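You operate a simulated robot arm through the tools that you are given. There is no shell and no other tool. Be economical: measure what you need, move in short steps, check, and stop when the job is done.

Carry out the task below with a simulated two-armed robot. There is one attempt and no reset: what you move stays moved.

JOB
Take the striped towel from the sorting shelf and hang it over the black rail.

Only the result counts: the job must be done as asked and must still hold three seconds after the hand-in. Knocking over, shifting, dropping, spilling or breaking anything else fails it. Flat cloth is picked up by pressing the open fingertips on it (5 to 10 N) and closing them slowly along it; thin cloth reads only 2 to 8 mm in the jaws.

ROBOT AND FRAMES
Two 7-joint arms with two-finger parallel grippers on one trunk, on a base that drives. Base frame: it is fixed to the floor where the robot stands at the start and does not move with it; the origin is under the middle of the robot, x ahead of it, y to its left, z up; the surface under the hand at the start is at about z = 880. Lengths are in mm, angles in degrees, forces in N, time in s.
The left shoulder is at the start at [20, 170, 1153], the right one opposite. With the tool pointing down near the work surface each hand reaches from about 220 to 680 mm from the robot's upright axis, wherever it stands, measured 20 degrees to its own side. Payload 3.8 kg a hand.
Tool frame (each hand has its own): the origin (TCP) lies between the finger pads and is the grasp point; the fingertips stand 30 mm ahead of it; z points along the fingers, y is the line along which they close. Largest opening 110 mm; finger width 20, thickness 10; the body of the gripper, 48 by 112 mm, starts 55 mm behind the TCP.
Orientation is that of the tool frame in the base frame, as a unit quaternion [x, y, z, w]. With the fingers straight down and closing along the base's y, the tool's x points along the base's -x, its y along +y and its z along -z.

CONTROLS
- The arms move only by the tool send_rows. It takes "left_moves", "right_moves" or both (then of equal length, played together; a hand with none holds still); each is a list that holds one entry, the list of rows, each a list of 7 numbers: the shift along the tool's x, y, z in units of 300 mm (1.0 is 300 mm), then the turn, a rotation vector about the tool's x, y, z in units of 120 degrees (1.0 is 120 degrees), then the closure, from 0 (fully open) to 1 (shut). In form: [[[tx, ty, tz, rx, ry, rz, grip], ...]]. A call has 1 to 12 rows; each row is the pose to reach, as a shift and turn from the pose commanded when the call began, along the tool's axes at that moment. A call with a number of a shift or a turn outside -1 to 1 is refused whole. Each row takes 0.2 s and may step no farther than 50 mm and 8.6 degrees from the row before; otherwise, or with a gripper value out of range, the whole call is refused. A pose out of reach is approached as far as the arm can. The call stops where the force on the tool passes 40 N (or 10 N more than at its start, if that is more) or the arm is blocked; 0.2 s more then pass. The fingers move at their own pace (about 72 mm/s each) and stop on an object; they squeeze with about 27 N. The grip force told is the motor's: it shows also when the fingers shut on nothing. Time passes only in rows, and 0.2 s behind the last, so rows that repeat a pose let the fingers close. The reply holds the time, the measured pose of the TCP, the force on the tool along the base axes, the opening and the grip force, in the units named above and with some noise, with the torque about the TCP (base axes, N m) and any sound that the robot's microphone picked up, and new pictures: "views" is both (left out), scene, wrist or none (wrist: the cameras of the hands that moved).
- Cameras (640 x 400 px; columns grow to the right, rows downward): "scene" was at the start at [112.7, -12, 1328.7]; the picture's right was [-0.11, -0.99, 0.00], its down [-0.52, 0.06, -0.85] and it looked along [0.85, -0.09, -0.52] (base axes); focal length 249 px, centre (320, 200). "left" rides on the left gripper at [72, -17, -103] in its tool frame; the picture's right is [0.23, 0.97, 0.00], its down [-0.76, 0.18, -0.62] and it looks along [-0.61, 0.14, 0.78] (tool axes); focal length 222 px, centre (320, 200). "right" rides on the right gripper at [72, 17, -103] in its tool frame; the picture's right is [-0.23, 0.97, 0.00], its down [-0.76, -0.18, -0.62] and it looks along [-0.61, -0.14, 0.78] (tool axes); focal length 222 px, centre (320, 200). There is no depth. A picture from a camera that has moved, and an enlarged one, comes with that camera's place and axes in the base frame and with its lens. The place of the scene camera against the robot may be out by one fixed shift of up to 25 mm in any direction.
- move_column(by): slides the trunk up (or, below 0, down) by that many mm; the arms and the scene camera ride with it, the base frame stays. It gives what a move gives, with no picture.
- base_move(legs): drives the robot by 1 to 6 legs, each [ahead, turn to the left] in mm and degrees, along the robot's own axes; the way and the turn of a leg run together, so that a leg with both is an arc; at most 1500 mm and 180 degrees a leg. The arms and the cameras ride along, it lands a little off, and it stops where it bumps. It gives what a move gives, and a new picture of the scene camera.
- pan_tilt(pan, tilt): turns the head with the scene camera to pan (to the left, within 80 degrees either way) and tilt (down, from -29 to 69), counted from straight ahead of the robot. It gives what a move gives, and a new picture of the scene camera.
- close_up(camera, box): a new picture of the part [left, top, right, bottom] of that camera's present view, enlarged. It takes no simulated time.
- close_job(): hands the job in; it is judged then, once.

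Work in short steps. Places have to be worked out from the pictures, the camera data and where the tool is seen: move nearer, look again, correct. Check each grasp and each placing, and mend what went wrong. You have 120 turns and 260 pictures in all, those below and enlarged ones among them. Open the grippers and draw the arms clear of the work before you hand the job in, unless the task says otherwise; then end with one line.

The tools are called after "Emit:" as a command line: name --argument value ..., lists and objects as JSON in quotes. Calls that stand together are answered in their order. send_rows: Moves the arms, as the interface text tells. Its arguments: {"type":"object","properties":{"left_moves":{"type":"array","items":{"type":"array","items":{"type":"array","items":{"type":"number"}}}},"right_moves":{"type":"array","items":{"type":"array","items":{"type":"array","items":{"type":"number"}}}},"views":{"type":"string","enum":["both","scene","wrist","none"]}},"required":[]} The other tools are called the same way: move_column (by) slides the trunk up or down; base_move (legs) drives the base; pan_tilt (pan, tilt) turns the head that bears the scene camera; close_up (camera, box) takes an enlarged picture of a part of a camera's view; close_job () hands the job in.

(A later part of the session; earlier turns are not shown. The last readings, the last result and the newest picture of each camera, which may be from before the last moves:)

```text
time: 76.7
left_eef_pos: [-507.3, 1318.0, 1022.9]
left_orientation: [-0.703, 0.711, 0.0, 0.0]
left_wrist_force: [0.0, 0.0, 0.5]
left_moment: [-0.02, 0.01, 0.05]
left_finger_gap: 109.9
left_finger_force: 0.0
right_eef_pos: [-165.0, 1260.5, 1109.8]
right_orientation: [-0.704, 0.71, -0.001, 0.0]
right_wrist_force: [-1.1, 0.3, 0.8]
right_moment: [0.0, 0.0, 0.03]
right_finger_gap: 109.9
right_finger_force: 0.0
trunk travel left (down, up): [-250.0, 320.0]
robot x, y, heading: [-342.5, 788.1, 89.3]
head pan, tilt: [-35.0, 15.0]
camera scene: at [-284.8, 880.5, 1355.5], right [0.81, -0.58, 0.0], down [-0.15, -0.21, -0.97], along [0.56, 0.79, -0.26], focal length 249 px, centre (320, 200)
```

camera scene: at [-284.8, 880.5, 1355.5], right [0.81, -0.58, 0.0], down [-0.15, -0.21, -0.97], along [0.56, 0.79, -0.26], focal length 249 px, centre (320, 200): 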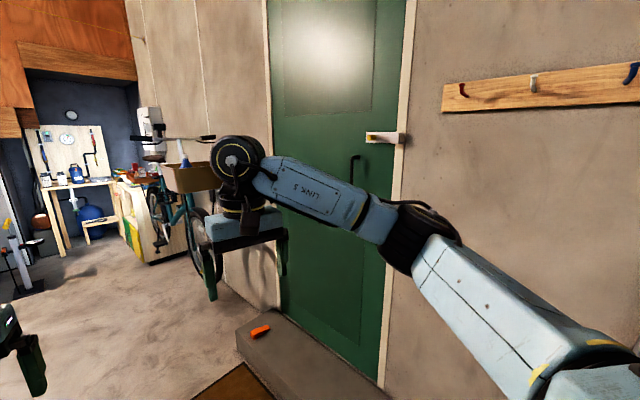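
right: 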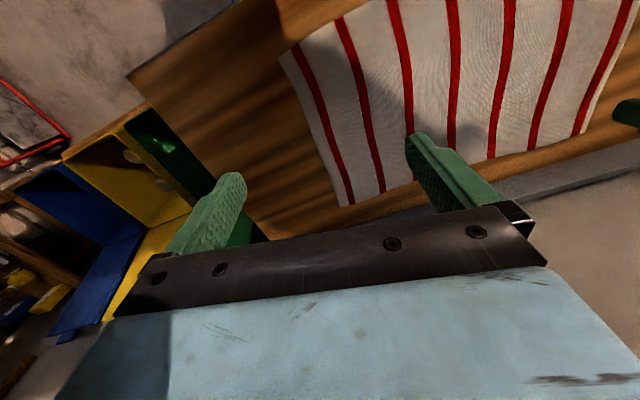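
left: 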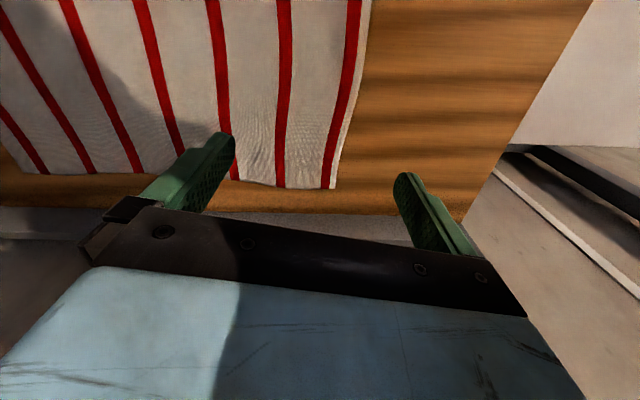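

I check lower and the rest: turn back toward the south-east and look down at the bench and beneath it from this side.

Emit:
base_move --legs '[[-500, 0], [0, -60]]'

Emit:
pan_tilt --pan -45 --tilt 35

Emit:
pan_tilt --pan -30 --tilt -15

```text
time: 82.3
left_eef_pos: [33.9, 693.3, 1022.8]
left_orientation: [-0.253, 0.968, 0.0, 0.0]
left_wrist_force: [0.0, -1.1, -0.5]
left_moment: [-0.02, 0.03, 0.01]
left_finger_gap: 110.3
left_finger_force: 0.1
right_eef_pos: [152.6, 369.0, 1109.7]
right_orientation: [-0.253, 0.968, -0.001, -0.001]
right_wrist_force: [-0.4, -1.2, -0.3]
right_moment: [0.0, -0.01, 0.03]
right_finger_gap: 110.1
right_finger_force: 0.0
trunk travel left (down, up): [-250.0, 320.0]
robot x, y, heading: [-344.7, 285.9, 29.6]
head pan, tilt: [-35.0, 15.0]
camera scene: at [-232.3, 284.3, 1355.5], right [-0.1, -0.99, 0.0], down [-0.26, 0.03, -0.97], along [0.96, -0.1, -0.26], focal length 249 px, centre (320, 200)
```

scene: 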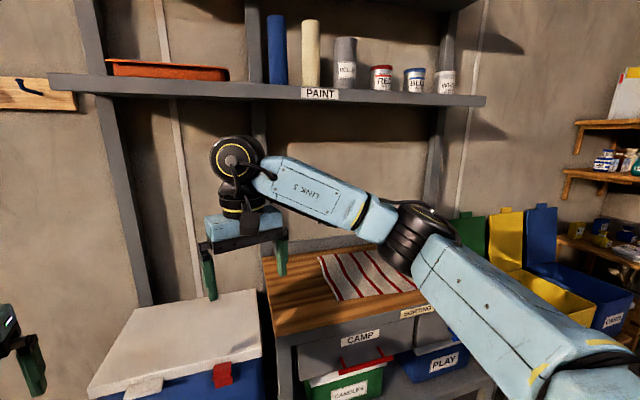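

```text
time: 83.1
left_eef_pos: [32.7, 693.3, 1022.8]
left_orientation: [-0.253, 0.968, 0.0, 0.0]
left_wrist_force: [0.0, 1.1, -0.6]
left_moment: [-0.01, 0.01, 0.01]
left_finger_gap: 109.9
left_finger_force: 0.2
right_eef_pos: [153.1, 369.7, 1109.9]
right_orientation: [-0.253, 0.967, 0.001, 0.0]
right_wrist_force: [0.5, 0.0, -0.5]
right_moment: [0.0, -0.02, -0.02]
right_finger_gap: 110.0
right_finger_force: 0.1
trunk travel left (down, up): [-250.0, 320.0]
robot x, y, heading: [-343.3, 284.4, 29.4]
head pan, tilt: [-45.0, 35.0]
camera scene: at [-240.6, 270.1, 1323.6], right [-0.27, -0.96, 0.0], down [-0.55, 0.15, -0.82], along [0.79, -0.22, -0.57], focal length 249 px, centre (320, 200)
```

scene: 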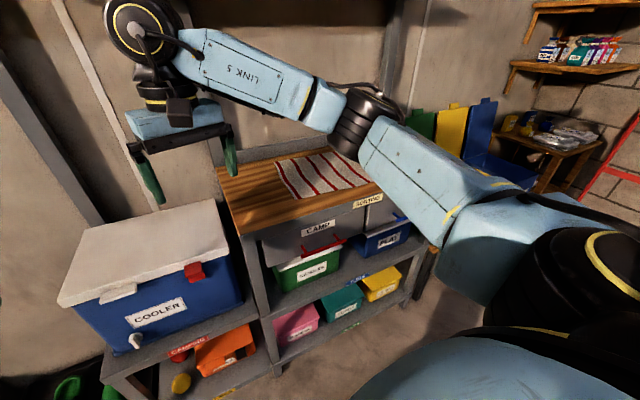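

```text
time: 84.3
left_eef_pos: [34.0, 692.6, 1022.9]
left_orientation: [-0.253, 0.967, 0.0, 0.0]
left_wrist_force: [0.4, 0.4, -0.3]
left_moment: [0.0, -0.02, -0.01]
left_finger_gap: 109.9
left_finger_force: 0.1
right_eef_pos: [153.4, 370.1, 1110.1]
right_orientation: [-0.253, 0.967, 0.0, 0.0]
right_wrist_force: [0.8, -0.8, -0.8]
right_moment: [0.02, -0.02, 0.01]
right_finger_gap: 110.1
right_finger_force: 0.1
trunk travel left (down, up): [-250.0, 320.0]
robot x, y, heading: [-348.1, 286.3, 29.3]
head pan, tilt: [-30.0, -15.0]
camera scene: at [-244.8, 292.9, 1402.0], right [-0.01, -1.0, 0.0], down [0.26, 0.0, -0.97], along [0.97, -0.01, 0.26], focal length 249 px, centre (320, 200)
```

scene: 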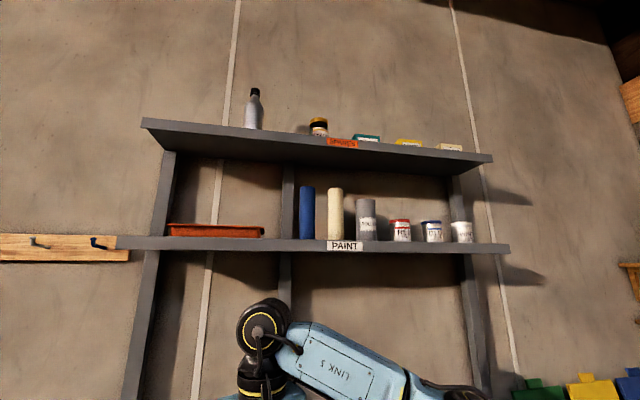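

Nothing on the east wall. I go north again, further, to look at the back of the rack and the far side of the tables.

Emit:
base_move --legs '[[0, 60], [1350, 0]]'

Emit:
pan_tilt --pan 78 --tilt 18

Emit:
close_up --camera "scene" --box '[200, 50, 520, 250]'

```text
time: 93.7
left_eef_pos: [-483.5, 2168.4, 1023.5]
left_orientation: [-0.701, 0.713, 0.0, -0.001]
left_wrist_force: [0.2, 0.6, -0.4]
left_moment: [-0.01, 0.0, -0.01]
left_finger_gap: 110.1
left_finger_force: 0.1
right_eef_pos: [-144.9, 2107.2, 1109.7]
right_orientation: [-0.701, 0.713, 0.0, 0.0]
right_wrist_force: [-0.5, 0.2, -0.5]
right_moment: [0.01, 0.01, 0.01]
right_finger_gap: 110.1
right_finger_force: 0.1
trunk travel left (down, up): [-250.0, 320.0]
robot x, y, heading: [-322.7, 1635.6, 89.1]
head pan, tilt: [-30.0, -15.0]
camera scene: at [-279.4, 1722.8, 1402.0], right [0.86, -0.51, 0.0], down [0.13, 0.22, -0.97], along [0.5, 0.83, 0.26], focal length 249 px, centre (320, 200)
```

scene: 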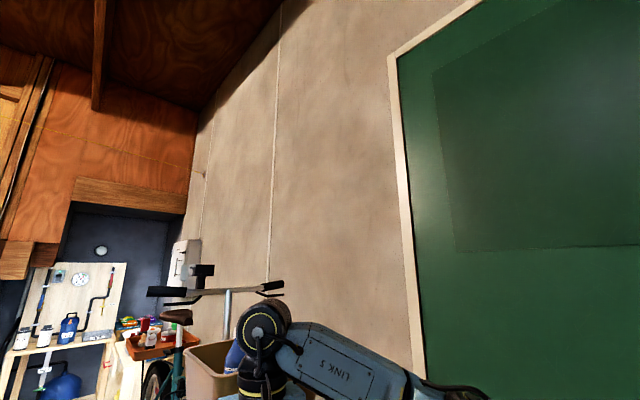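

```text
time: 95.5
left_eef_pos: [-485.1, 2168.0, 1023.4]
left_orientation: [-0.701, 0.713, 0.0, 0.0]
left_wrist_force: [0.3, -0.2, 0.4]
left_moment: [0.0, -0.01, -0.01]
left_finger_gap: 110.2
left_finger_force: 0.0
right_eef_pos: [-144.0, 2106.5, 1109.0]
right_orientation: [-0.7, 0.714, 0.0, 0.0]
right_wrist_force: [-0.1, -0.9, -0.6]
right_moment: [0.0, 0.0, 0.0]
right_finger_gap: 110.0
right_finger_force: 0.0
trunk travel left (down, up): [-250.0, 320.0]
robot x, y, heading: [-326.0, 1632.5, 88.9]
head pan, tilt: [78.0, 18.0]
camera scene: at [-411.7, 1674.6, 1350.6], right [0.23, 0.97, 0.0], down [0.3, -0.07, -0.95], along [-0.93, 0.21, -0.31], focal length 249 px, centre (320, 200)
```

scene: 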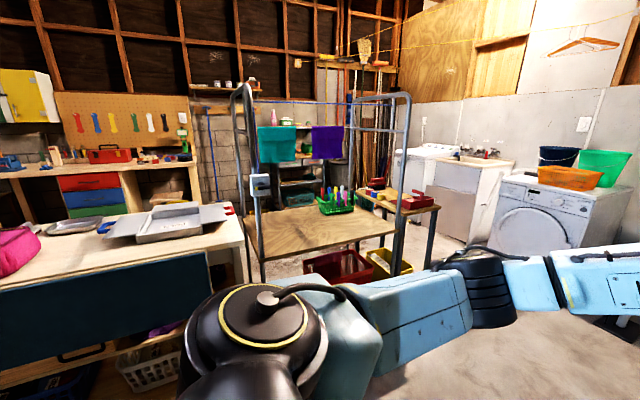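

```text
2.00 times, centred on (360, 150) of scene
camera zoom: at [-411.7, 1674.6, 1350.6], right [0.23, 0.97, 0.0], down [0.3, -0.07, -0.95], along [-0.93, 0.21, -0.31], focal length 499 px, centre (240, 300)
```

zoom: 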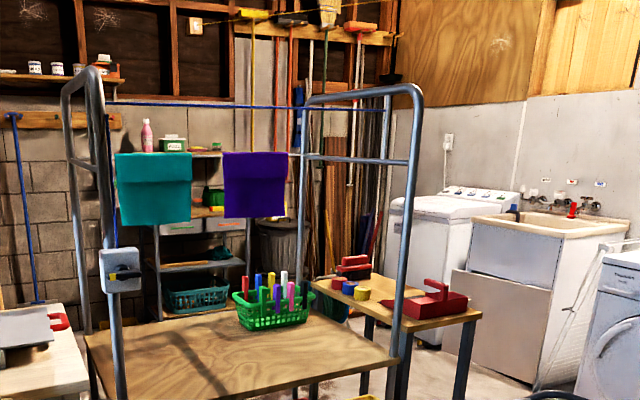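

A rail between the frames carries towels; and there's a black bar under the bag table. I zoom on both.

Emit:
close_up --camera "scene" --box '[240, 90, 420, 200]'

Emit:
close_up --camera "scene" --box '[0, 200, 240, 400]'

```text
3.56 times, centred on (330, 145) of scene
camera zoom: at [-411.7, 1674.6, 1350.6], right [0.23, 0.97, 0.0], down [0.3, -0.07, -0.95], along [-0.93, 0.21, -0.31], focal length 886 px, centre (284, 396)
```

zoom: 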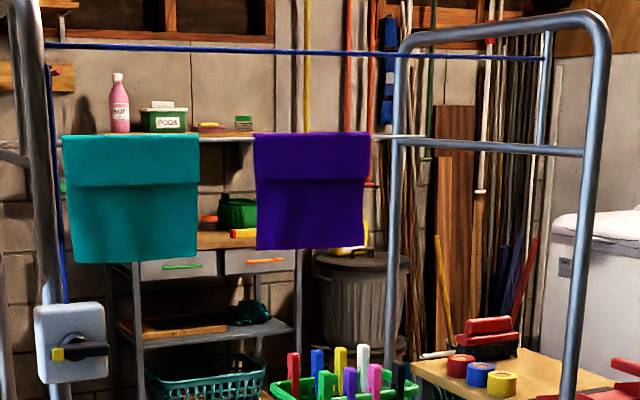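

```text
2.00 times, centred on (120, 300) of scene
camera zoom: at [-411.7, 1674.6, 1350.6], right [0.23, 0.97, 0.0], down [0.3, -0.07, -0.95], along [-0.93, 0.21, -0.31], focal length 499 px, centre (720, 0)
```

zoom: 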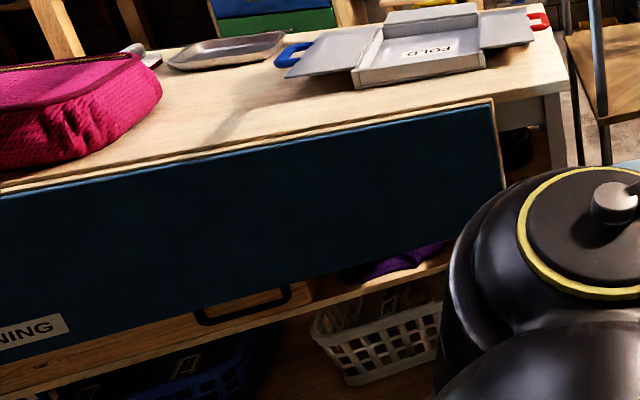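

From behind the screen I earlier saw a thin black bar with stand-offs below the silver rail (about z≈700): that's likely the black rail. I tuck the arms and drive back there for a proper look.

Emit:
send_rows --left_moves '[[[0.16, 0, 0, 0, 0, 0, 0], [0.32, 0, 0, 0, 0, 0, 0], [0.48, 0, 0, 0, 0, 0, 0], [0.64, 0, 0, 0, 0, 0, 0], [0.7, 0, 0, 0, 0, 0, 0]]]' --right_moves '[[[0.16, 0, 0, 0, 0, 0, 0], [0.32, 0, 0, 0, 0, 0, 0], [0.48, 0, 0, 0, 0, 0, 0], [0.55, 0, 0, 0, 0, 0, 0], [0.55, 0, 0, 0, 0, 0, 0]]]' --views "none"

Emit:
base_move --legs '[[0, -180], [1500, 0], [1500, 0], [0, -88], [250, 0]]'

Emit:
pan_tilt --pan -35 --tilt 35

```text
time: 96.8
left_eef_pos: [-488.3, 1957.3, 1022.3]
left_orientation: [-0.701, 0.713, 0.001, 0.0]
left_wrist_force: [0.2, 0.8, -1.1]
left_moment: [0.03, 0.02, 0.0]
left_finger_gap: 110.1
left_finger_force: 0.0
right_eef_pos: [-145.6, 1941.4, 1110.5]
right_orientation: [-0.701, 0.713, 0.0, 0.0]
right_wrist_force: [0.2, 0.9, 0.2]
right_moment: [0.01, 0.04, -0.01]
right_finger_gap: 110.2
right_finger_force: 0.0
trunk travel left (down, up): [-250.0, 320.0]
robot x, y, heading: [-321.6, 1635.6, 89.1]
head pan, tilt: [78.0, 18.0]
```

```text
time: 123.8
left_eef_pos: [-892.8, -1568.3, 1023.1]
left_orientation: [1.0, 0.013, 0.0, 0.0]
left_wrist_force: [-0.7, 0.3, -0.1]
left_moment: [-0.03, 0.01, 0.0]
left_finger_gap: 109.6
left_finger_force: 0.2
right_eef_pos: [-893.9, -1226.5, 1110.4]
right_orientation: [1.0, 0.013, 0.0, -0.001]
right_wrist_force: [0.3, 0.6, -0.6]
right_moment: [-0.03, -0.03, 0.0]
right_finger_gap: 109.7
right_finger_force: 0.0
trunk travel left (down, up): [-250.0, 320.0]
robot x, y, heading: [-574.3, -1390.2, -178.4]
head pan, tilt: [78.0, 18.0]
camera scene: at [-613.0, -1484.9, 1350.6], right [-0.98, 0.18, 0.0], down [0.06, 0.3, -0.95], along [-0.17, -0.94, -0.31], focal length 249 px, centre (320, 200)
```

scene: 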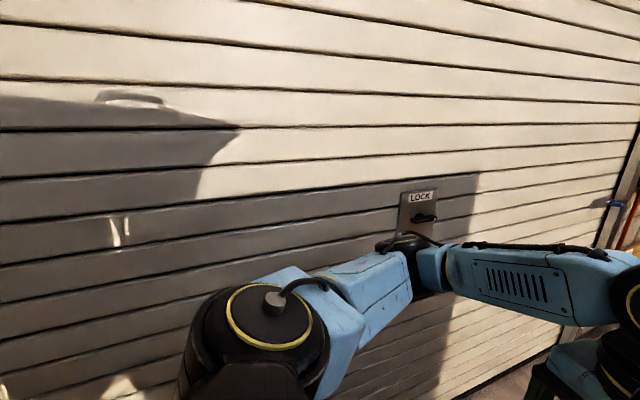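

```text
time: 125.7
left_eef_pos: [-892.1, -1568.6, 1023.2]
left_orientation: [1.0, 0.013, 0.001, 0.0]
left_wrist_force: [0.0, -0.2, -0.4]
left_moment: [0.01, -0.03, -0.04]
left_finger_gap: 110.1
left_finger_force: 0.1
right_eef_pos: [-892.3, -1226.1, 1110.7]
right_orientation: [1.0, 0.013, 0.0, 0.0]
right_wrist_force: [-0.5, -0.1, -0.1]
right_moment: [-0.01, -0.01, 0.02]
right_finger_gap: 110.0
right_finger_force: 0.0
trunk travel left (down, up): [-250.0, 320.0]
robot x, y, heading: [-577.3, -1391.6, -178.8]
head pan, tilt: [-35.0, 35.0]
camera scene: at [-668.6, -1344.6, 1323.5], right [0.55, 0.83, 0.0], down [0.48, -0.32, -0.82], along [-0.68, 0.45, -0.57], focal length 249 px, centre (320, 200)
```

scene: 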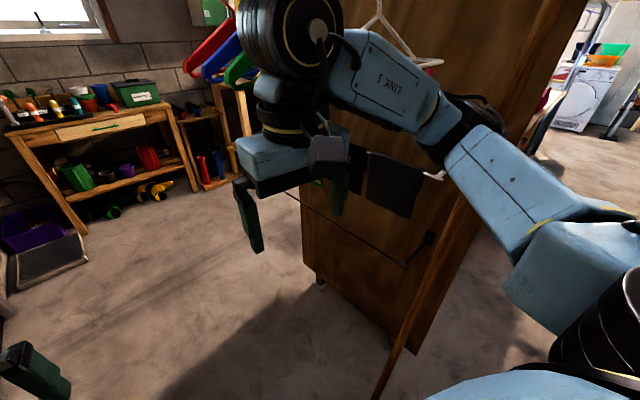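

The black rail is found: near end ≈(-907,-909,805), running west slightly toward the door, ~140 mm off the panel; dark towels hang above from the silver rail down to z≈930. Now I go back to the bench to fetch the towel.

Emit:
base_move --legs '[[-270, 0], [0, -89], [1390, 0], [0, -91], [200, 0]]'

Emit:
pan_tilt --pan 0 --tilt 40

```text
time: 142.9
left_eef_pos: [149.8, 191.4, 1022.3]
left_orientation: [-0.021, 1.0, 0.0, 0.0]
left_wrist_force: [-0.1, 0.4, -0.4]
left_moment: [-0.04, 0.02, 0.0]
left_finger_gap: 109.8
left_finger_force: 0.0
right_eef_pos: [152.4, -149.2, 1110.2]
right_orientation: [-0.021, 1.0, 0.0, 0.0]
right_wrist_force: [-0.5, -0.8, -0.5]
right_moment: [-0.03, 0.01, -0.02]
right_finger_gap: 109.8
right_finger_force: 0.2
trunk travel left (down, up): [-250.0, 320.0]
robot x, y, heading: [-164.9, 11.3, 2.1]
head pan, tilt: [-35.0, 35.0]
camera scene: at [-66.6, -39.9, 1323.4], right [-0.54, -0.84, 0.0], down [-0.48, 0.31, -0.82], along [0.69, -0.44, -0.57], focal length 249 px, centre (320, 200)
```

scene: 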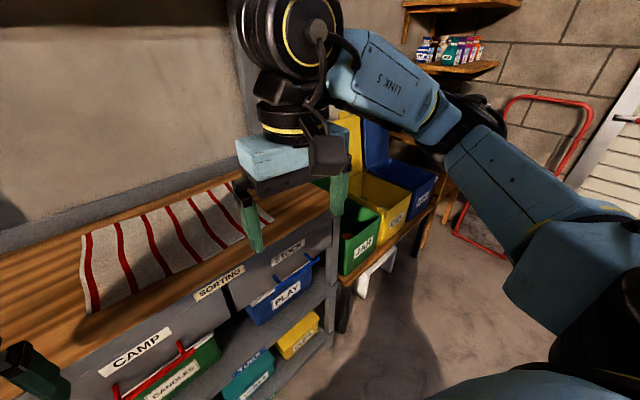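

```text
time: 143.9
left_eef_pos: [147.8, 192.1, 1022.9]
left_orientation: [-0.02, 1.0, 0.0, 0.0]
left_wrist_force: [1.5, -0.3, 0.3]
left_moment: [0.02, -0.01, 0.0]
left_finger_gap: 110.1
left_finger_force: 0.1
right_eef_pos: [152.9, -149.2, 1110.3]
right_orientation: [-0.021, 1.0, 0.0, 0.001]
right_wrist_force: [-0.1, -0.5, -0.2]
right_moment: [-0.03, 0.03, -0.01]
right_finger_gap: 109.9
right_finger_force: 0.1
trunk travel left (down, up): [-250.0, 320.0]
robot x, y, heading: [-165.5, 10.7, 2.6]
head pan, tilt: [0.0, 40.0]
camera scene: at [-56.8, 11.0, 1315.9], right [0.04, -1.0, 0.0], down [-0.64, -0.03, -0.77], along [0.77, 0.03, -0.64], focal length 249 px, centre (320, 200)
```

scene: 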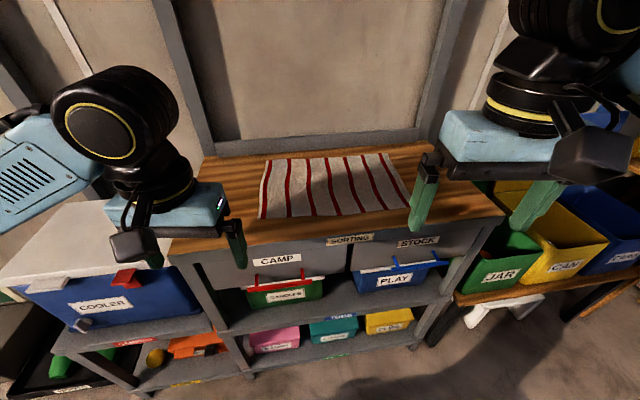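

Towel near edge runs from ≈(385,184) to (445,-212). I drive up to the bench and start moving both hands above the near edge.

Emit:
base_move --legs '[[160, -2]]'

```text
time: 145.3
left_eef_pos: [313.5, 183.9, 1023.3]
left_orientation: [-0.002, 1.0, -0.001, -0.001]
left_wrist_force: [0.4, -0.1, -0.1]
left_moment: [0.02, 0.0, 0.0]
left_finger_gap: 110.0
left_finger_force: 0.1
right_eef_pos: [306.3, -158.2, 1109.2]
right_orientation: [-0.004, 1.0, 0.0, 0.0]
right_wrist_force: [-0.3, -0.2, -0.2]
right_moment: [-0.01, 0.03, -0.04]
right_finger_gap: 110.0
right_finger_force: 0.0
trunk travel left (down, up): [-250.0, 320.0]
robot x, y, heading: [-10.4, 13.2, 0.3]
head pan, tilt: [0.0, 40.0]
camera scene: at [102.9, 11.1, 1315.8], right [0.01, -1.0, 0.0], down [-0.64, 0.0, -0.77], along [0.77, 0.0, -0.64], focal length 249 px, centre (320, 200)
```

scene: 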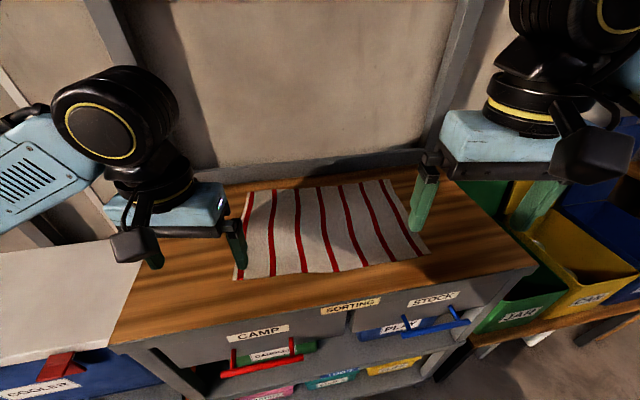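

I move both hands to hover ~50 mm above their grip points, yawed to the edge, jaws partly closed to ~45 mm.

Emit:
send_rows --left_moves '[[[-0.066, -0.044, 0.042, 0, 0, -0.02, 0.59], [-0.132, -0.088, 0.084, 0, 0, -0.04, 0.59], [-0.198, -0.132, 0.126, 0, 0, -0.06, 0.59], [-0.264, -0.176, 0.168, 0, 0, -0.07, 0.59], [-0.33, -0.22, 0.21, 0, 0, -0.07, 0.59], [-0.33, -0.22, 0.21, 0, 0, -0.07, 0.59]]]' --right_moves '[[[-0.098, 0.012, 0.1, 0, 0, -0.02, 0.59], [-0.196, 0.024, 0.2, 0, 0, -0.04, 0.59], [-0.294, 0.036, 0.3, 0, 0, -0.06, 0.59], [-0.392, 0.048, 0.4, 0, 0, -0.07, 0.59], [-0.49, 0.06, 0.497, 0, 0, -0.07, 0.59], [-0.49, 0.06, 0.497, 0, 0, -0.07, 0.59]]]' --views "both"

```text
time: 146.7
left_eef_pos: [411.6, 118.9, 960.0]
left_orientation: [-0.076, 0.997, 0.0, 0.0]
left_wrist_force: [0.1, 0.4, -0.3]
left_moment: [-0.04, 0.01, -0.02]
left_finger_gap: 45.0
left_finger_force: 0.0
right_eef_pos: [453.6, -136.6, 962.1]
right_orientation: [-0.077, 0.997, 0.0, -0.001]
right_wrist_force: [0.6, 0.4, -0.4]
right_moment: [0.0, 0.0, 0.0]
right_finger_gap: 45.1
right_finger_force: 0.0
trunk travel left (down, up): [-250.0, 320.0]
robot x, y, heading: [-5.6, 13.4, 0.6]
head pan, tilt: [0.0, 40.0]
camera scene: at [101.5, 11.2, 1316.0], right [0.01, -1.0, 0.0], down [-0.64, 0.0, -0.77], along [0.77, 0.0, -0.64], focal length 249 px, centre (320, 200)
camera right: at [378.4, -131.0, 1066.6], right [0.08, 1.0, 0.0], down [0.78, -0.06, 0.62], along [0.62, -0.05, -0.78], focal length 222 px, centre (320, 200)
camera left: at [341.6, 92.6, 1062.7], right [-0.37, 0.93, 0.0], down [0.72, 0.29, 0.62], along [0.58, 0.23, -0.78], focal length 222 px, centre (320, 200)
```

scene: 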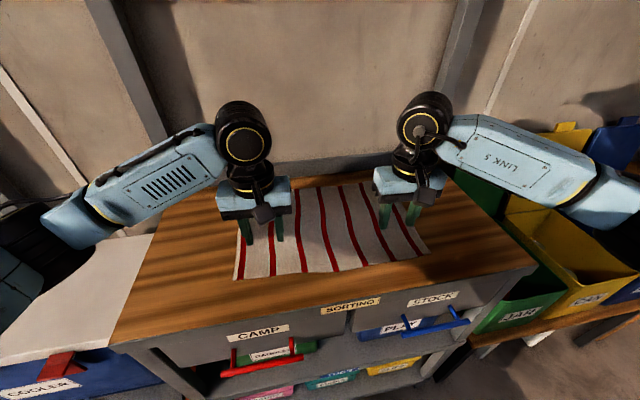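
right: 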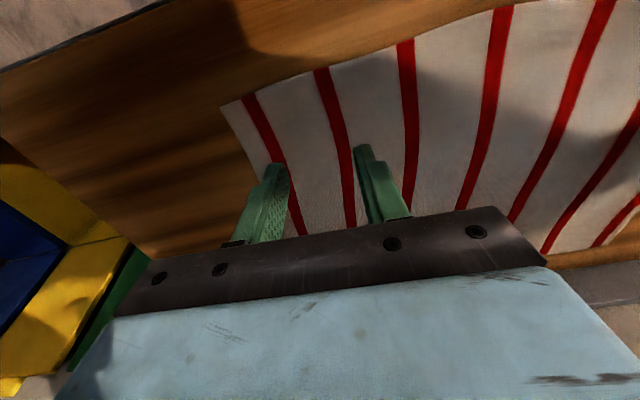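
left: 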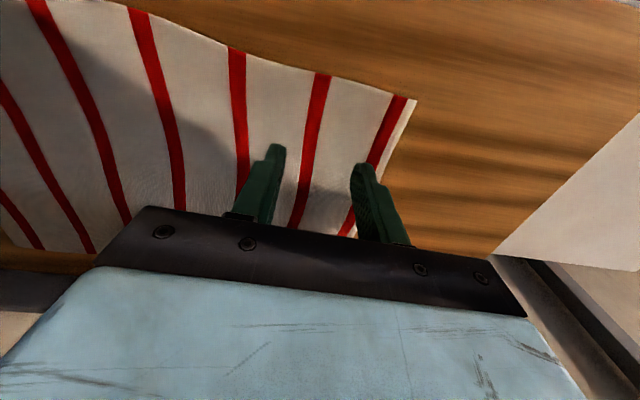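

The wrist cameras show the actual near edge ~25 mm closer to the robot than estimated (edge ≈44 mm behind the fingers). I shift both hands back 25 mm and descend to just above the cloth.

Emit:
send_rows --left_moves '[[[0.083, 0, 0, 0, 0, 0, 0.59], [0.083, 0, 0.1, 0, 0, 0, 0.59], [0.083, 0, 0.15, 0, 0, 0, 0.59]]]' --right_moves '[[[0.083, 0, 0, 0, 0, 0, 0.59], [0.083, 0, 0.1, 0, 0, 0, 0.59], [0.083, 0, 0.155, 0, 0, 0, 0.59]]]' --views "wrist"

```text
time: 147.5
left_eef_pos: [388.3, 115.4, 914.5]
left_orientation: [-0.075, 0.997, 0.0, 0.001]
left_wrist_force: [-0.1, 0.5, 0.2]
left_moment: [0.0, 0.02, -0.02]
left_finger_gap: 44.9
left_finger_force: 0.0
right_eef_pos: [427.7, -141.2, 915.3]
right_orientation: [-0.077, 0.997, 0.0, 0.0]
right_wrist_force: [0.3, 0.3, 0.3]
right_moment: [0.01, 0.0, 0.01]
right_finger_gap: 45.1
right_finger_force: 0.0
trunk travel left (down, up): [-250.0, 320.0]
robot x, y, heading: [-8.9, 12.1, 0.3]
head pan, tilt: [0.0, 40.0]
camera right: at [353.3, -135.6, 1020.2], right [0.08, 1.0, 0.0], down [0.78, -0.06, 0.62], along [0.62, -0.05, -0.78], focal length 222 px, centre (320, 200)
camera left: at [317.6, 89.1, 1017.3], right [-0.37, 0.93, 0.0], down [0.73, 0.29, 0.62], along [0.58, 0.23, -0.78], focal length 222 px, centre (320, 200)
```

right: 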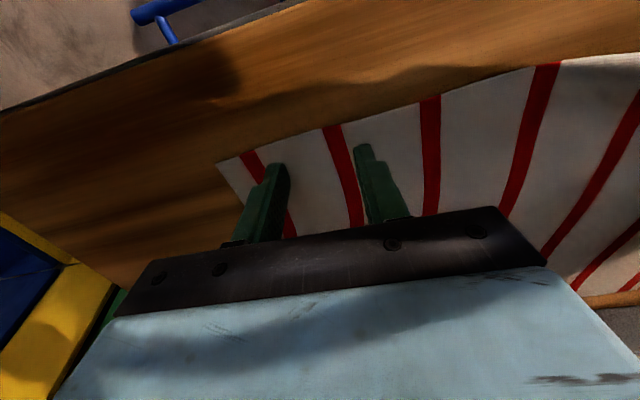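
left: 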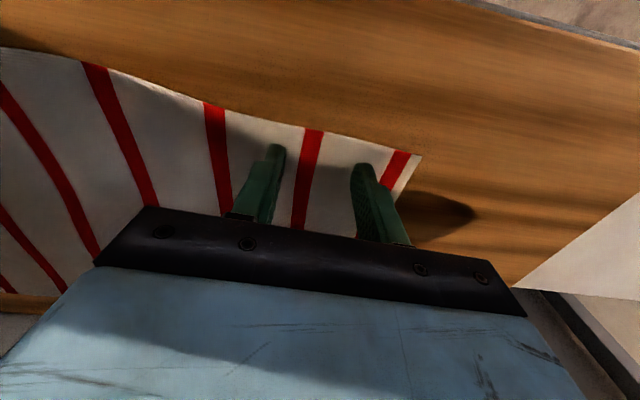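

Good margins. I descend gently to find contact.

Emit:
send_rows --left_moves '[[[0, 0, 0.007, 0, 0, 0, 0.59], [0, 0, 0.013, 0, 0, 0, 0.59]]]' --right_moves '[[[0, 0, 0.007, 0, 0, 0, 0.59], [0, 0, 0.015, 0, 0, 0, 0.59]]]' --views "none"

```text
time: 148.1
left_eef_pos: [387.1, 114.6, 911.8]
left_orientation: [-0.076, 0.997, 0.0, 0.001]
left_wrist_force: [0.8, -0.7, 1.0]
left_moment: [0.0, -0.06, 0.0]
left_finger_gap: 45.1
left_finger_force: 0.1
right_eef_pos: [427.4, -141.2, 911.1]
right_orientation: [-0.077, 0.997, 0.0, 0.002]
right_wrist_force: [-1.7, -1.3, 10.5]
right_moment: [-0.08, 0.11, 0.01]
right_finger_gap: 45.1
right_finger_force: 0.2
trunk travel left (down, up): [-250.0, 320.0]
robot x, y, heading: [-4.7, 13.4, 0.2]
head pan, tilt: [0.0, 40.0]
```

Right hand presses at 10 N; the left isn't in contact yet, so I lower the left by ~1.5 mm and ease the right slightly.

Emit:
send_rows --left_moves '[[[0, 0, 0.003, 0, 0, 0, 0.59], [0, 0, 0.005, 0, 0, 0, 0.59]]]' --right_moves '[[[0, 0, -0.001, 0, 0, 0, 0.59], [0, 0, -0.001, 0, 0, 0, 0.59]]]' --views "none"

```text
time: 148.7
left_eef_pos: [386.4, 115.3, 912.7]
left_orientation: [-0.076, 0.997, -0.001, 0.002]
left_wrist_force: [0.2, 0.4, 13.9]
left_moment: [0.19, 0.07, -0.01]
left_finger_gap: 45.1
left_finger_force: 0.1
right_eef_pos: [428.3, -141.8, 912.0]
right_orientation: [-0.077, 0.997, 0.001, 0.001]
right_wrist_force: [1.8, -1.2, 10.5]
right_moment: [-0.01, -0.01, 0.04]
right_finger_gap: 45.1
right_finger_force: 0.1
trunk travel left (down, up): [-250.0, 320.0]
robot x, y, heading: [-5.2, 12.9, 0.6]
head pan, tilt: [0.0, 40.0]
```

Ease to ~8 N each and close slowly.

Emit:
send_rows --left_moves '[[[0, 0, -0.002, 0, 0, 0, 0.59], [0, 0, -0.002, 0, 0, 0, 0.64], [0, 0, -0.002, 0, 0, 0, 0.69], [0, 0, -0.002, 0, 0, 0, 0.74], [0, 0, -0.002, 0, 0, 0, 0.79], [0, 0, -0.002, 0, 0, 0, 0.84], [0, 0, -0.002, 0, 0, 0, 0.89], [0, 0, -0.002, 0, 0, 0, 0.94], [0, 0, -0.002, 0, 0, 0, 1.0], [0, 0, -0.002, 0, 0, 0, 1.0], [0, 0, -0.002, 0, 0, 0, 1.0]]]' --right_moves '[[[0, 0, -0.001, 0, 0, 0, 0.59], [0, 0, -0.001, 0, 0, 0, 0.64], [0, 0, -0.001, 0, 0, 0, 0.69], [0, 0, -0.001, 0, 0, 0, 0.74], [0, 0, -0.001, 0, 0, 0, 0.79], [0, 0, -0.001, 0, 0, 0, 0.84], [0, 0, -0.001, 0, 0, 0, 0.89], [0, 0, -0.001, 0, 0, 0, 0.94], [0, 0, -0.001, 0, 0, 0, 1.0], [0, 0, -0.001, 0, 0, 0, 1.0], [0, 0, -0.001, 0, 0, 0, 1.0]]]' --views "both"

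```text
time: 151.1
left_eef_pos: [386.6, 111.9, 911.1]
left_orientation: [-0.074, 0.997, -0.006, 0.003]
left_wrist_force: [4.0, -33.3, 12.9]
left_moment: [-0.99, -0.04, 0.03]
left_finger_gap: 2.9
left_finger_force: 26.7
right_eef_pos: [424.7, -139.6, 911.1]
right_orientation: [-0.079, 0.997, 0.006, 0.002]
right_wrist_force: [-5.7, 34.9, 9.8]
right_moment: [1.06, 0.22, -0.25]
right_finger_gap: 2.5
right_finger_force: 27.2
trunk travel left (down, up): [-250.0, 320.0]
robot x, y, heading: [-6.9, 12.1, 0.5]
head pan, tilt: [0.0, 40.0]
camera scene: at [100.3, 11.3, 1316.1], right [0.01, -1.0, 0.0], down [-0.64, 0.0, -0.77], along [0.77, 0.0, -0.64], focal length 249 px, centre (320, 200)
camera right: at [352.2, -133.3, 1016.8], right [0.07, 1.0, 0.01], down [0.78, -0.06, 0.62], along [0.62, -0.04, -0.78], focal length 222 px, centre (320, 200)
camera left: at [315.6, 87.2, 1014.1], right [-0.37, 0.93, -0.01], down [0.72, 0.3, 0.62], along [0.58, 0.22, -0.78], focal length 222 px, centre (320, 200)
```

scene: 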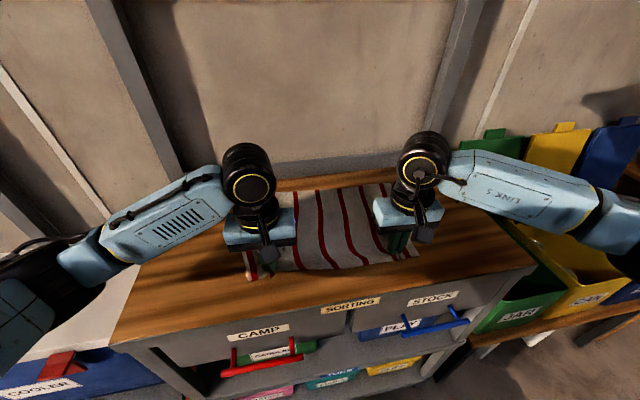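
right: 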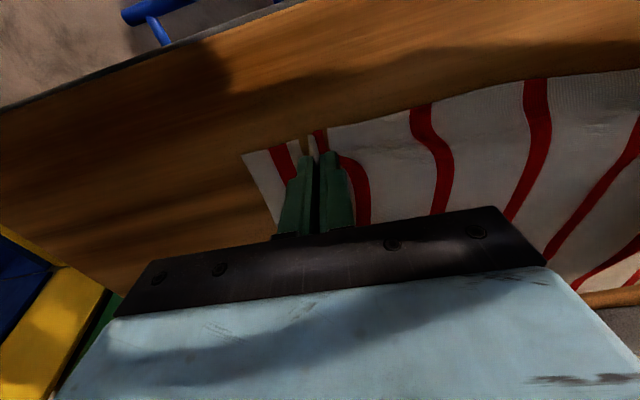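
left: 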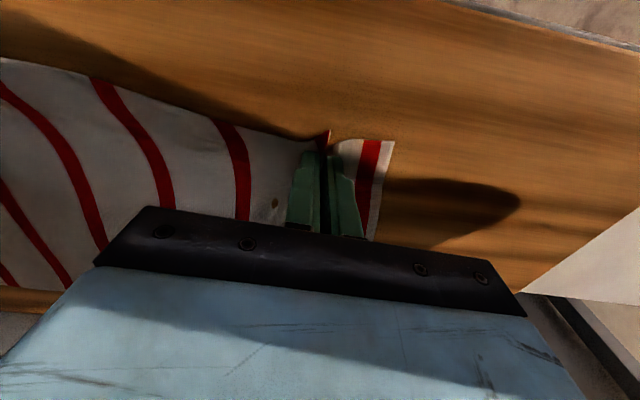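

Both hands hold the cloth (gap ~3 mm), but it's taut between them (~34 N); I bring the hands 12 mm each together, then lift.

Emit:
send_rows --left_moves '[[[0, -0.02, -0.005, 0, 0, 0, 1], [0, -0.04, -0.01, 0, 0, 0, 1], [0, -0.05, -0.03, 0, 0, 0, 1], [0, -0.05, -0.06, 0, 0, 0, 1], [0, -0.05, -0.1, 0, 0, 0, 1]]]' --right_moves '[[[0, 0.02, -0.005, 0, 0, 0, 1], [0, 0.04, -0.01, 0, 0, 0, 1], [0, 0.05, -0.03, 0, 0, 0, 1], [0, 0.05, -0.06, 0, 0, 0, 1], [0, 0.05, -0.1, 0, 0, 0, 1]]]' --views "scene"

```text
time: 152.3
left_eef_pos: [390.3, 101.2, 937.8]
left_orientation: [-0.076, 0.997, 0.001, 0.0]
left_wrist_force: [0.4, 1.1, 0.6]
left_moment: [0.01, 0.02, 0.02]
left_finger_gap: 2.4
left_finger_force: 27.0
right_eef_pos: [425.0, -127.1, 940.6]
right_orientation: [-0.078, 0.997, -0.001, 0.0]
right_wrist_force: [0.9, 0.6, 0.1]
right_moment: [-0.05, 0.02, 0.02]
right_finger_gap: 2.5
right_finger_force: 27.1
trunk travel left (down, up): [-250.0, 320.0]
robot x, y, heading: [-5.8, 12.5, 0.5]
head pan, tilt: [0.0, 40.0]
camera scene: at [101.8, 11.2, 1315.9], right [0.01, -1.0, 0.0], down [-0.64, 0.0, -0.77], along [0.77, 0.0, -0.64], focal length 249 px, centre (320, 200)
```

scene: 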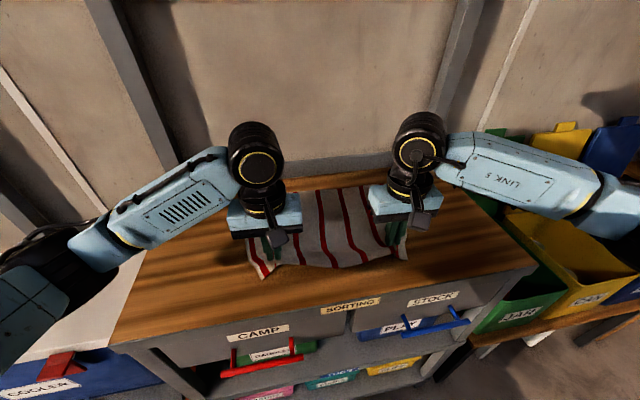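

Tension is gone and both grips hold. I raise the trunk to lift the towel off the bench.

Emit:
move_column --by 280

Emit:
pan_tilt --pan 0 --tilt 50

```text
time: 155.2
left_eef_pos: [390.1, 101.2, 1220.4]
left_orientation: [-0.076, 0.997, 0.0, 0.001]
left_wrist_force: [-0.2, 0.8, 0.2]
left_moment: [-0.03, -0.01, 0.01]
left_finger_gap: 2.4
left_finger_force: 27.0
right_eef_pos: [425.8, -126.0, 1221.6]
right_orientation: [-0.077, 0.997, 0.001, 0.001]
right_wrist_force: [0.2, -0.1, -0.4]
right_moment: [0.0, 0.01, 0.02]
right_finger_gap: 2.4
right_finger_force: 27.2
trunk travel left (down, up): [-530.0, 40.0]
robot x, y, heading: [-9.3, 13.7, 0.5]
head pan, tilt: [0.0, 40.0]
```

```text
time: 155.9
left_eef_pos: [390.2, 100.6, 1220.3]
left_orientation: [-0.076, 0.997, 0.0, 0.0]
left_wrist_force: [0.2, -0.8, -0.6]
left_moment: [-0.01, 0.0, 0.03]
left_finger_gap: 2.1
left_finger_force: 27.0
right_eef_pos: [425.4, -125.8, 1220.4]
right_orientation: [-0.076, 0.997, 0.0, 0.0]
right_wrist_force: [0.0, 0.1, -0.8]
right_moment: [0.01, 0.05, 0.03]
right_finger_gap: 2.4
right_finger_force: 27.1
trunk travel left (down, up): [-530.0, 40.0]
robot x, y, heading: [-9.4, 14.4, 0.4]
head pan, tilt: [0.0, 50.0]
camera scene: at [93.9, 11.1, 1581.8], right [0.01, -1.0, 0.0], down [-0.77, 0.0, -0.64], along [0.64, 0.0, -0.77], focal length 249 px, centre (320, 200)
```

scene: 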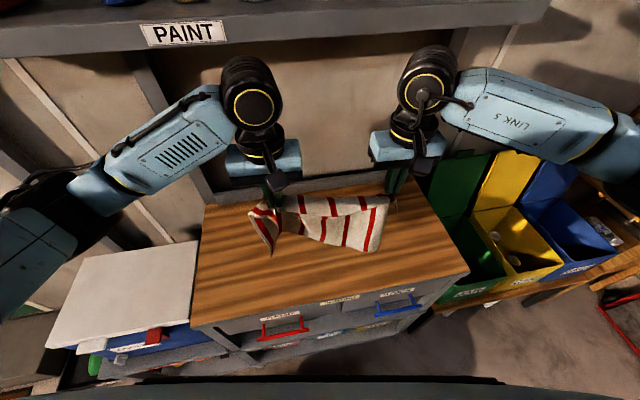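

The towel hangs from both hands, clear of the bench. I back away and look.

Emit:
base_move --legs '[[-300, 0]]'

```text
time: 157.9
left_eef_pos: [93.3, 98.6, 1219.9]
left_orientation: [-0.076, 0.997, 0.001, 0.001]
left_wrist_force: [0.4, -0.1, -0.3]
left_moment: [0.01, -0.01, 0.01]
left_finger_gap: 2.5
left_finger_force: 27.0
right_eef_pos: [128.1, -130.1, 1220.8]
right_orientation: [-0.077, 0.997, 0.0, 0.0]
right_wrist_force: [0.2, -0.4, 0.0]
right_moment: [-0.03, 0.02, 0.01]
right_finger_gap: 2.4
right_finger_force: 26.6
trunk travel left (down, up): [-530.0, 40.0]
robot x, y, heading: [-301.9, 10.5, 0.4]
head pan, tilt: [0.0, 50.0]
camera scene: at [-203.3, 9.3, 1581.8], right [0.01, -1.0, 0.0], down [-0.77, 0.0, -0.64], along [0.64, 0.0, -0.77], focal length 249 px, centre (320, 200)
```

scene: 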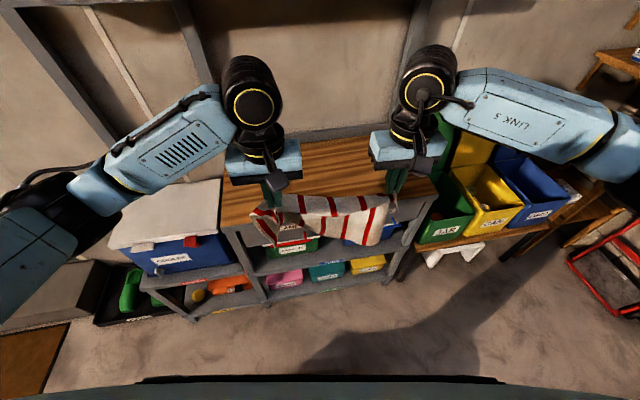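

Now retract the hands to ~310 mm ahead, remove the yaw, then lower the trunk so that the arms pass below the hangers.

Emit:
send_rows --left_moves '[[[0.093, 0.014, 0, 0, 0, 0.023, 1], [0.187, 0.029, 0, 0, 0, 0.047, 1], [0.28, 0.043, 0, 0, 0, 0.07, 1]]]' --right_moves '[[[0.132, 0.02, 0, 0, 0, 0.023, 1], [0.263, 0.04, 0, 0, 0, 0.047, 1], [0.395, 0.06, 0, 0, 0, 0.07, 1]]]' --views "none"

Emit:
base_move --legs '[[0, -91], [1310, 0]]'

Emit:
move_column --by -380

Emit:
pan_tilt --pan -70 --tilt 15

```text
time: 158.7
left_eef_pos: [7.5, 100.3, 1221.1]
left_orientation: [-0.003, 1.0, 0.001, 0.001]
left_wrist_force: [-0.6, 0.6, -0.3]
left_moment: [0.03, -0.02, 0.04]
left_finger_gap: 2.5
left_finger_force: 27.2
right_eef_pos: [7.1, -128.8, 1220.8]
right_orientation: [-0.003, 1.0, 0.0, 0.001]
right_wrist_force: [-1.0, -0.3, 0.6]
right_moment: [0.0, -0.01, 0.02]
right_finger_gap: 2.2
right_finger_force: 27.1
trunk travel left (down, up): [-530.0, 40.0]
robot x, y, heading: [-307.0, 9.2, 0.2]
head pan, tilt: [0.0, 50.0]
```

```text
time: 169.1
left_eef_pos: [-218.1, -1602.7, 1220.7]
left_orientation: [0.706, 0.709, 0.001, 0.0]
left_wrist_force: [0.1, 0.3, -0.3]
left_moment: [0.05, 0.02, 0.0]
left_finger_gap: 2.4
left_finger_force: 27.3
right_eef_pos: [-446.5, -1603.0, 1221.3]
right_orientation: [0.705, 0.709, 0.0, 0.0]
right_wrist_force: [-0.4, 0.0, -0.4]
right_moment: [0.0, 0.02, 0.05]
right_finger_gap: 2.3
right_finger_force: 27.0
trunk travel left (down, up): [-530.0, 40.0]
robot x, y, heading: [-308.7, -1286.3, -89.8]
head pan, tilt: [0.0, 50.0]
camera scene: at [-303.7, -1391.1, 1581.7], right [-1.0, -0.01, 0.0], down [0.0, 0.77, -0.64], along [0.0, -0.64, -0.77], focal length 249 px, centre (320, 200)
```

scene: 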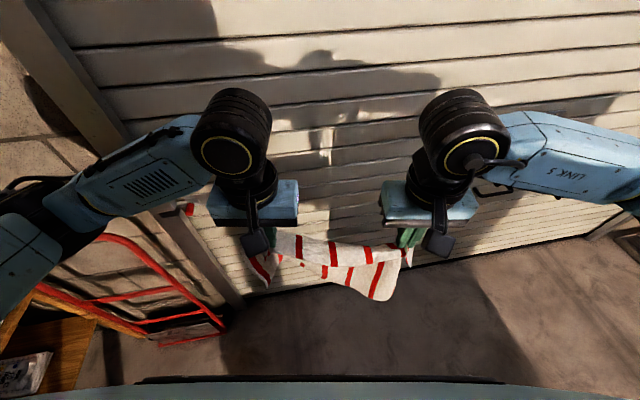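

```text
time: 172.8
left_eef_pos: [-219.4, -1602.2, 841.8]
left_orientation: [0.706, 0.709, 0.0, 0.0]
left_wrist_force: [0.3, 0.5, 0.0]
left_moment: [0.01, 0.01, 0.06]
left_finger_gap: 2.4
left_finger_force: 26.9
right_eef_pos: [-446.7, -1603.9, 841.2]
right_orientation: [0.705, 0.709, 0.0, 0.0]
right_wrist_force: [0.4, -0.1, -0.4]
right_moment: [-0.01, -0.01, 0.03]
right_finger_gap: 2.6
right_finger_force: 27.1
trunk travel left (down, up): [-150.0, 420.0]
robot x, y, heading: [-306.1, -1291.5, -90.0]
head pan, tilt: [0.0, 50.0]
```

```text
time: 174.2
left_eef_pos: [-218.4, -1602.2, 840.8]
left_orientation: [0.705, 0.709, 0.0, -0.001]
left_wrist_force: [-0.9, -0.2, -0.1]
left_moment: [0.03, 0.02, 0.05]
left_finger_gap: 2.7
left_finger_force: 27.4
right_eef_pos: [-446.4, -1603.3, 841.3]
right_orientation: [0.705, 0.709, 0.0, -0.001]
right_wrist_force: [0.1, -0.3, -0.3]
right_moment: [0.0, 0.02, 0.04]
right_finger_gap: 2.5
right_finger_force: 26.8
trunk travel left (down, up): [-150.0, 420.0]
robot x, y, heading: [-309.1, -1290.4, -89.6]
head pan, tilt: [-70.0, 15.0]
camera scene: at [-391.7, -1346.5, 1255.4], right [-0.35, 0.94, 0.0], down [0.24, 0.09, -0.97], along [-0.91, -0.34, -0.26], focal length 249 px, centre (320, 200)
```

scene: 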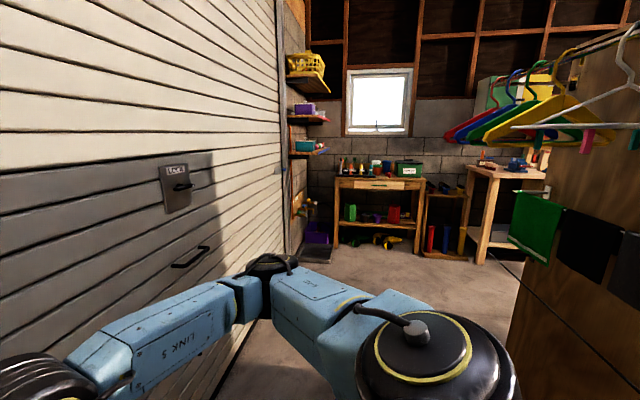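

Corridor is clear. I drive west along it to about (-1075,-1485).

Emit:
base_move --legs '[[0, -75.5], [790, 0]]'

Emit:
pan_tilt --pan -75 --tilt 25

```text
time: 181.7
left_eef_pos: [-1356.6, -1651.0, 841.4]
left_orientation: [0.992, 0.126, 0.0, 0.0]
left_wrist_force: [-0.3, -0.3, -0.8]
left_moment: [0.0, 0.02, 0.02]
left_finger_gap: 2.4
left_finger_force: 27.5
right_eef_pos: [-1411.7, -1430.6, 840.0]
right_orientation: [0.992, 0.126, 0.0, 0.0]
right_wrist_force: [0.2, 0.7, -0.7]
right_moment: [-0.03, -0.03, 0.04]
right_finger_gap: 2.5
right_finger_force: 27.0
trunk travel left (down, up): [-150.0, 420.0]
robot x, y, heading: [-1072.8, -1488.9, -165.6]
head pan, tilt: [-70.0, 15.0]
camera scene: at [-1145.1, -1420.5, 1255.5], right [0.82, 0.57, 0.0], down [0.15, -0.21, -0.97], along [-0.55, 0.8, -0.26], focal length 249 px, centre (320, 200)
```

scene: 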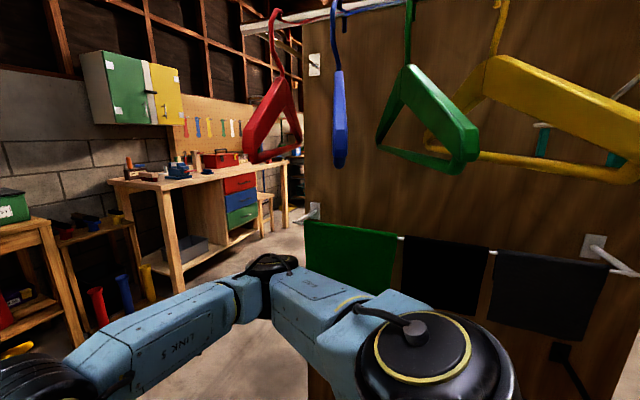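

```text
time: 182.4
left_eef_pos: [-1355.7, -1651.0, 840.9]
left_orientation: [0.992, 0.126, 0.0, 0.0]
left_wrist_force: [0.5, 0.7, -0.7]
left_moment: [0.0, 0.0, 0.05]
left_finger_gap: 2.4
left_finger_force: 27.2
right_eef_pos: [-1411.1, -1431.0, 840.8]
right_orientation: [0.992, 0.125, 0.0, 0.001]
right_wrist_force: [-0.2, -0.3, 1.1]
right_moment: [0.02, 0.03, 0.02]
right_finger_gap: 2.4
right_finger_force: 27.0
trunk travel left (down, up): [-150.0, 420.0]
robot x, y, heading: [-1073.4, -1486.2, -165.9]
head pan, tilt: [-75.0, 25.0]
camera scene: at [-1137.4, -1417.2, 1239.3], right [0.87, 0.49, 0.0], down [0.21, -0.37, -0.91], along [-0.45, 0.79, -0.42], focal length 249 px, centre (320, 200)
```

scene: 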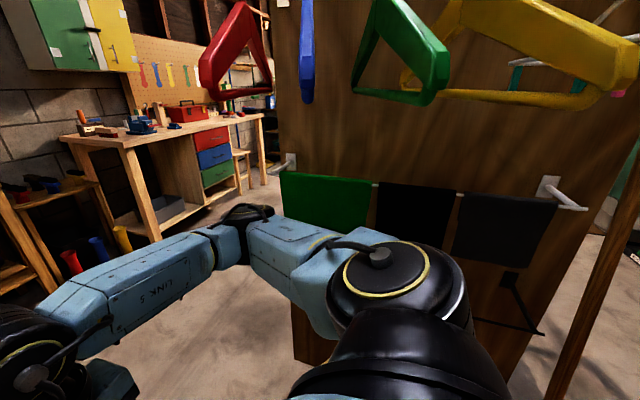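

The rail's near end and panel orientation (~10°) are confirmed. I turn to face the panel squarely.

Emit:
base_move --legs '[[0, -93.9]]'

Emit:
pan_tilt --pan 0 --tilt 40

```text
time: 186.8
left_eef_pos: [-1220.1, -1198.7, 840.5]
left_orientation: [0.773, -0.634, -0.001, 0.0]
left_wrist_force: [-0.4, 0.0, -0.4]
left_moment: [0.01, 0.0, 0.01]
left_finger_gap: 2.5
left_finger_force: 27.0
right_eef_pos: [-995.1, -1156.7, 840.5]
right_orientation: [0.774, -0.633, 0.0, 0.0]
right_wrist_force: [0.5, 0.1, -0.3]
right_moment: [0.01, -0.01, 0.05]
right_finger_gap: 2.5
right_finger_force: 27.6
trunk travel left (down, up): [-150.0, 420.0]
robot x, y, heading: [-1073.0, -1489.9, 101.4]
head pan, tilt: [-75.0, 25.0]
camera scene: at [-993.3, -1430.8, 1239.2], right [0.44, -0.9, 0.0], down [-0.38, -0.19, -0.91], along [0.81, 0.4, -0.42], focal length 249 px, centre (320, 200)
```

scene: 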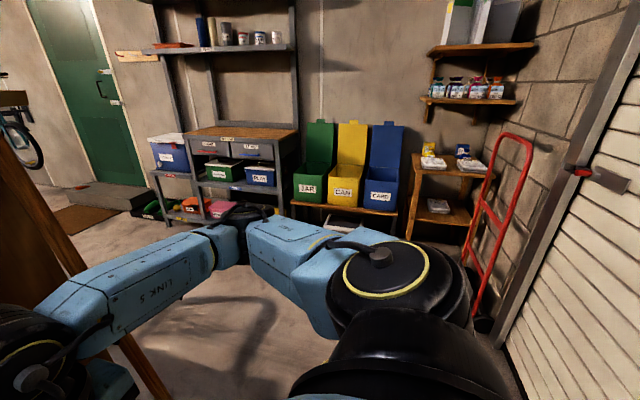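

```text
time: 188.3
left_eef_pos: [-1220.8, -1200.5, 840.8]
left_orientation: [0.773, -0.634, 0.001, 0.0]
left_wrist_force: [-0.8, 0.9, 0.3]
left_moment: [0.01, -0.01, 0.04]
left_finger_gap: 2.2
left_finger_force: 27.4
right_eef_pos: [-996.4, -1156.6, 840.2]
right_orientation: [0.774, -0.633, 0.0, 0.001]
right_wrist_force: [0.8, -0.3, -0.1]
right_moment: [0.0, 0.02, 0.06]
right_finger_gap: 2.5
right_finger_force: 27.0
trunk travel left (down, up): [-150.0, 420.0]
robot x, y, heading: [-1071.1, -1494.1, 101.1]
head pan, tilt: [0.0, 40.0]
camera scene: at [-1092.5, -1388.3, 1215.9], right [0.98, 0.2, 0.0], down [0.13, -0.63, -0.77], along [-0.15, 0.75, -0.64], focal length 249 px, centre (320, 200)
```

scene: 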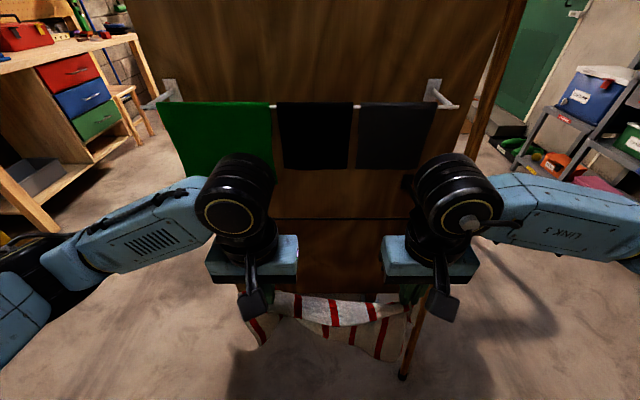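

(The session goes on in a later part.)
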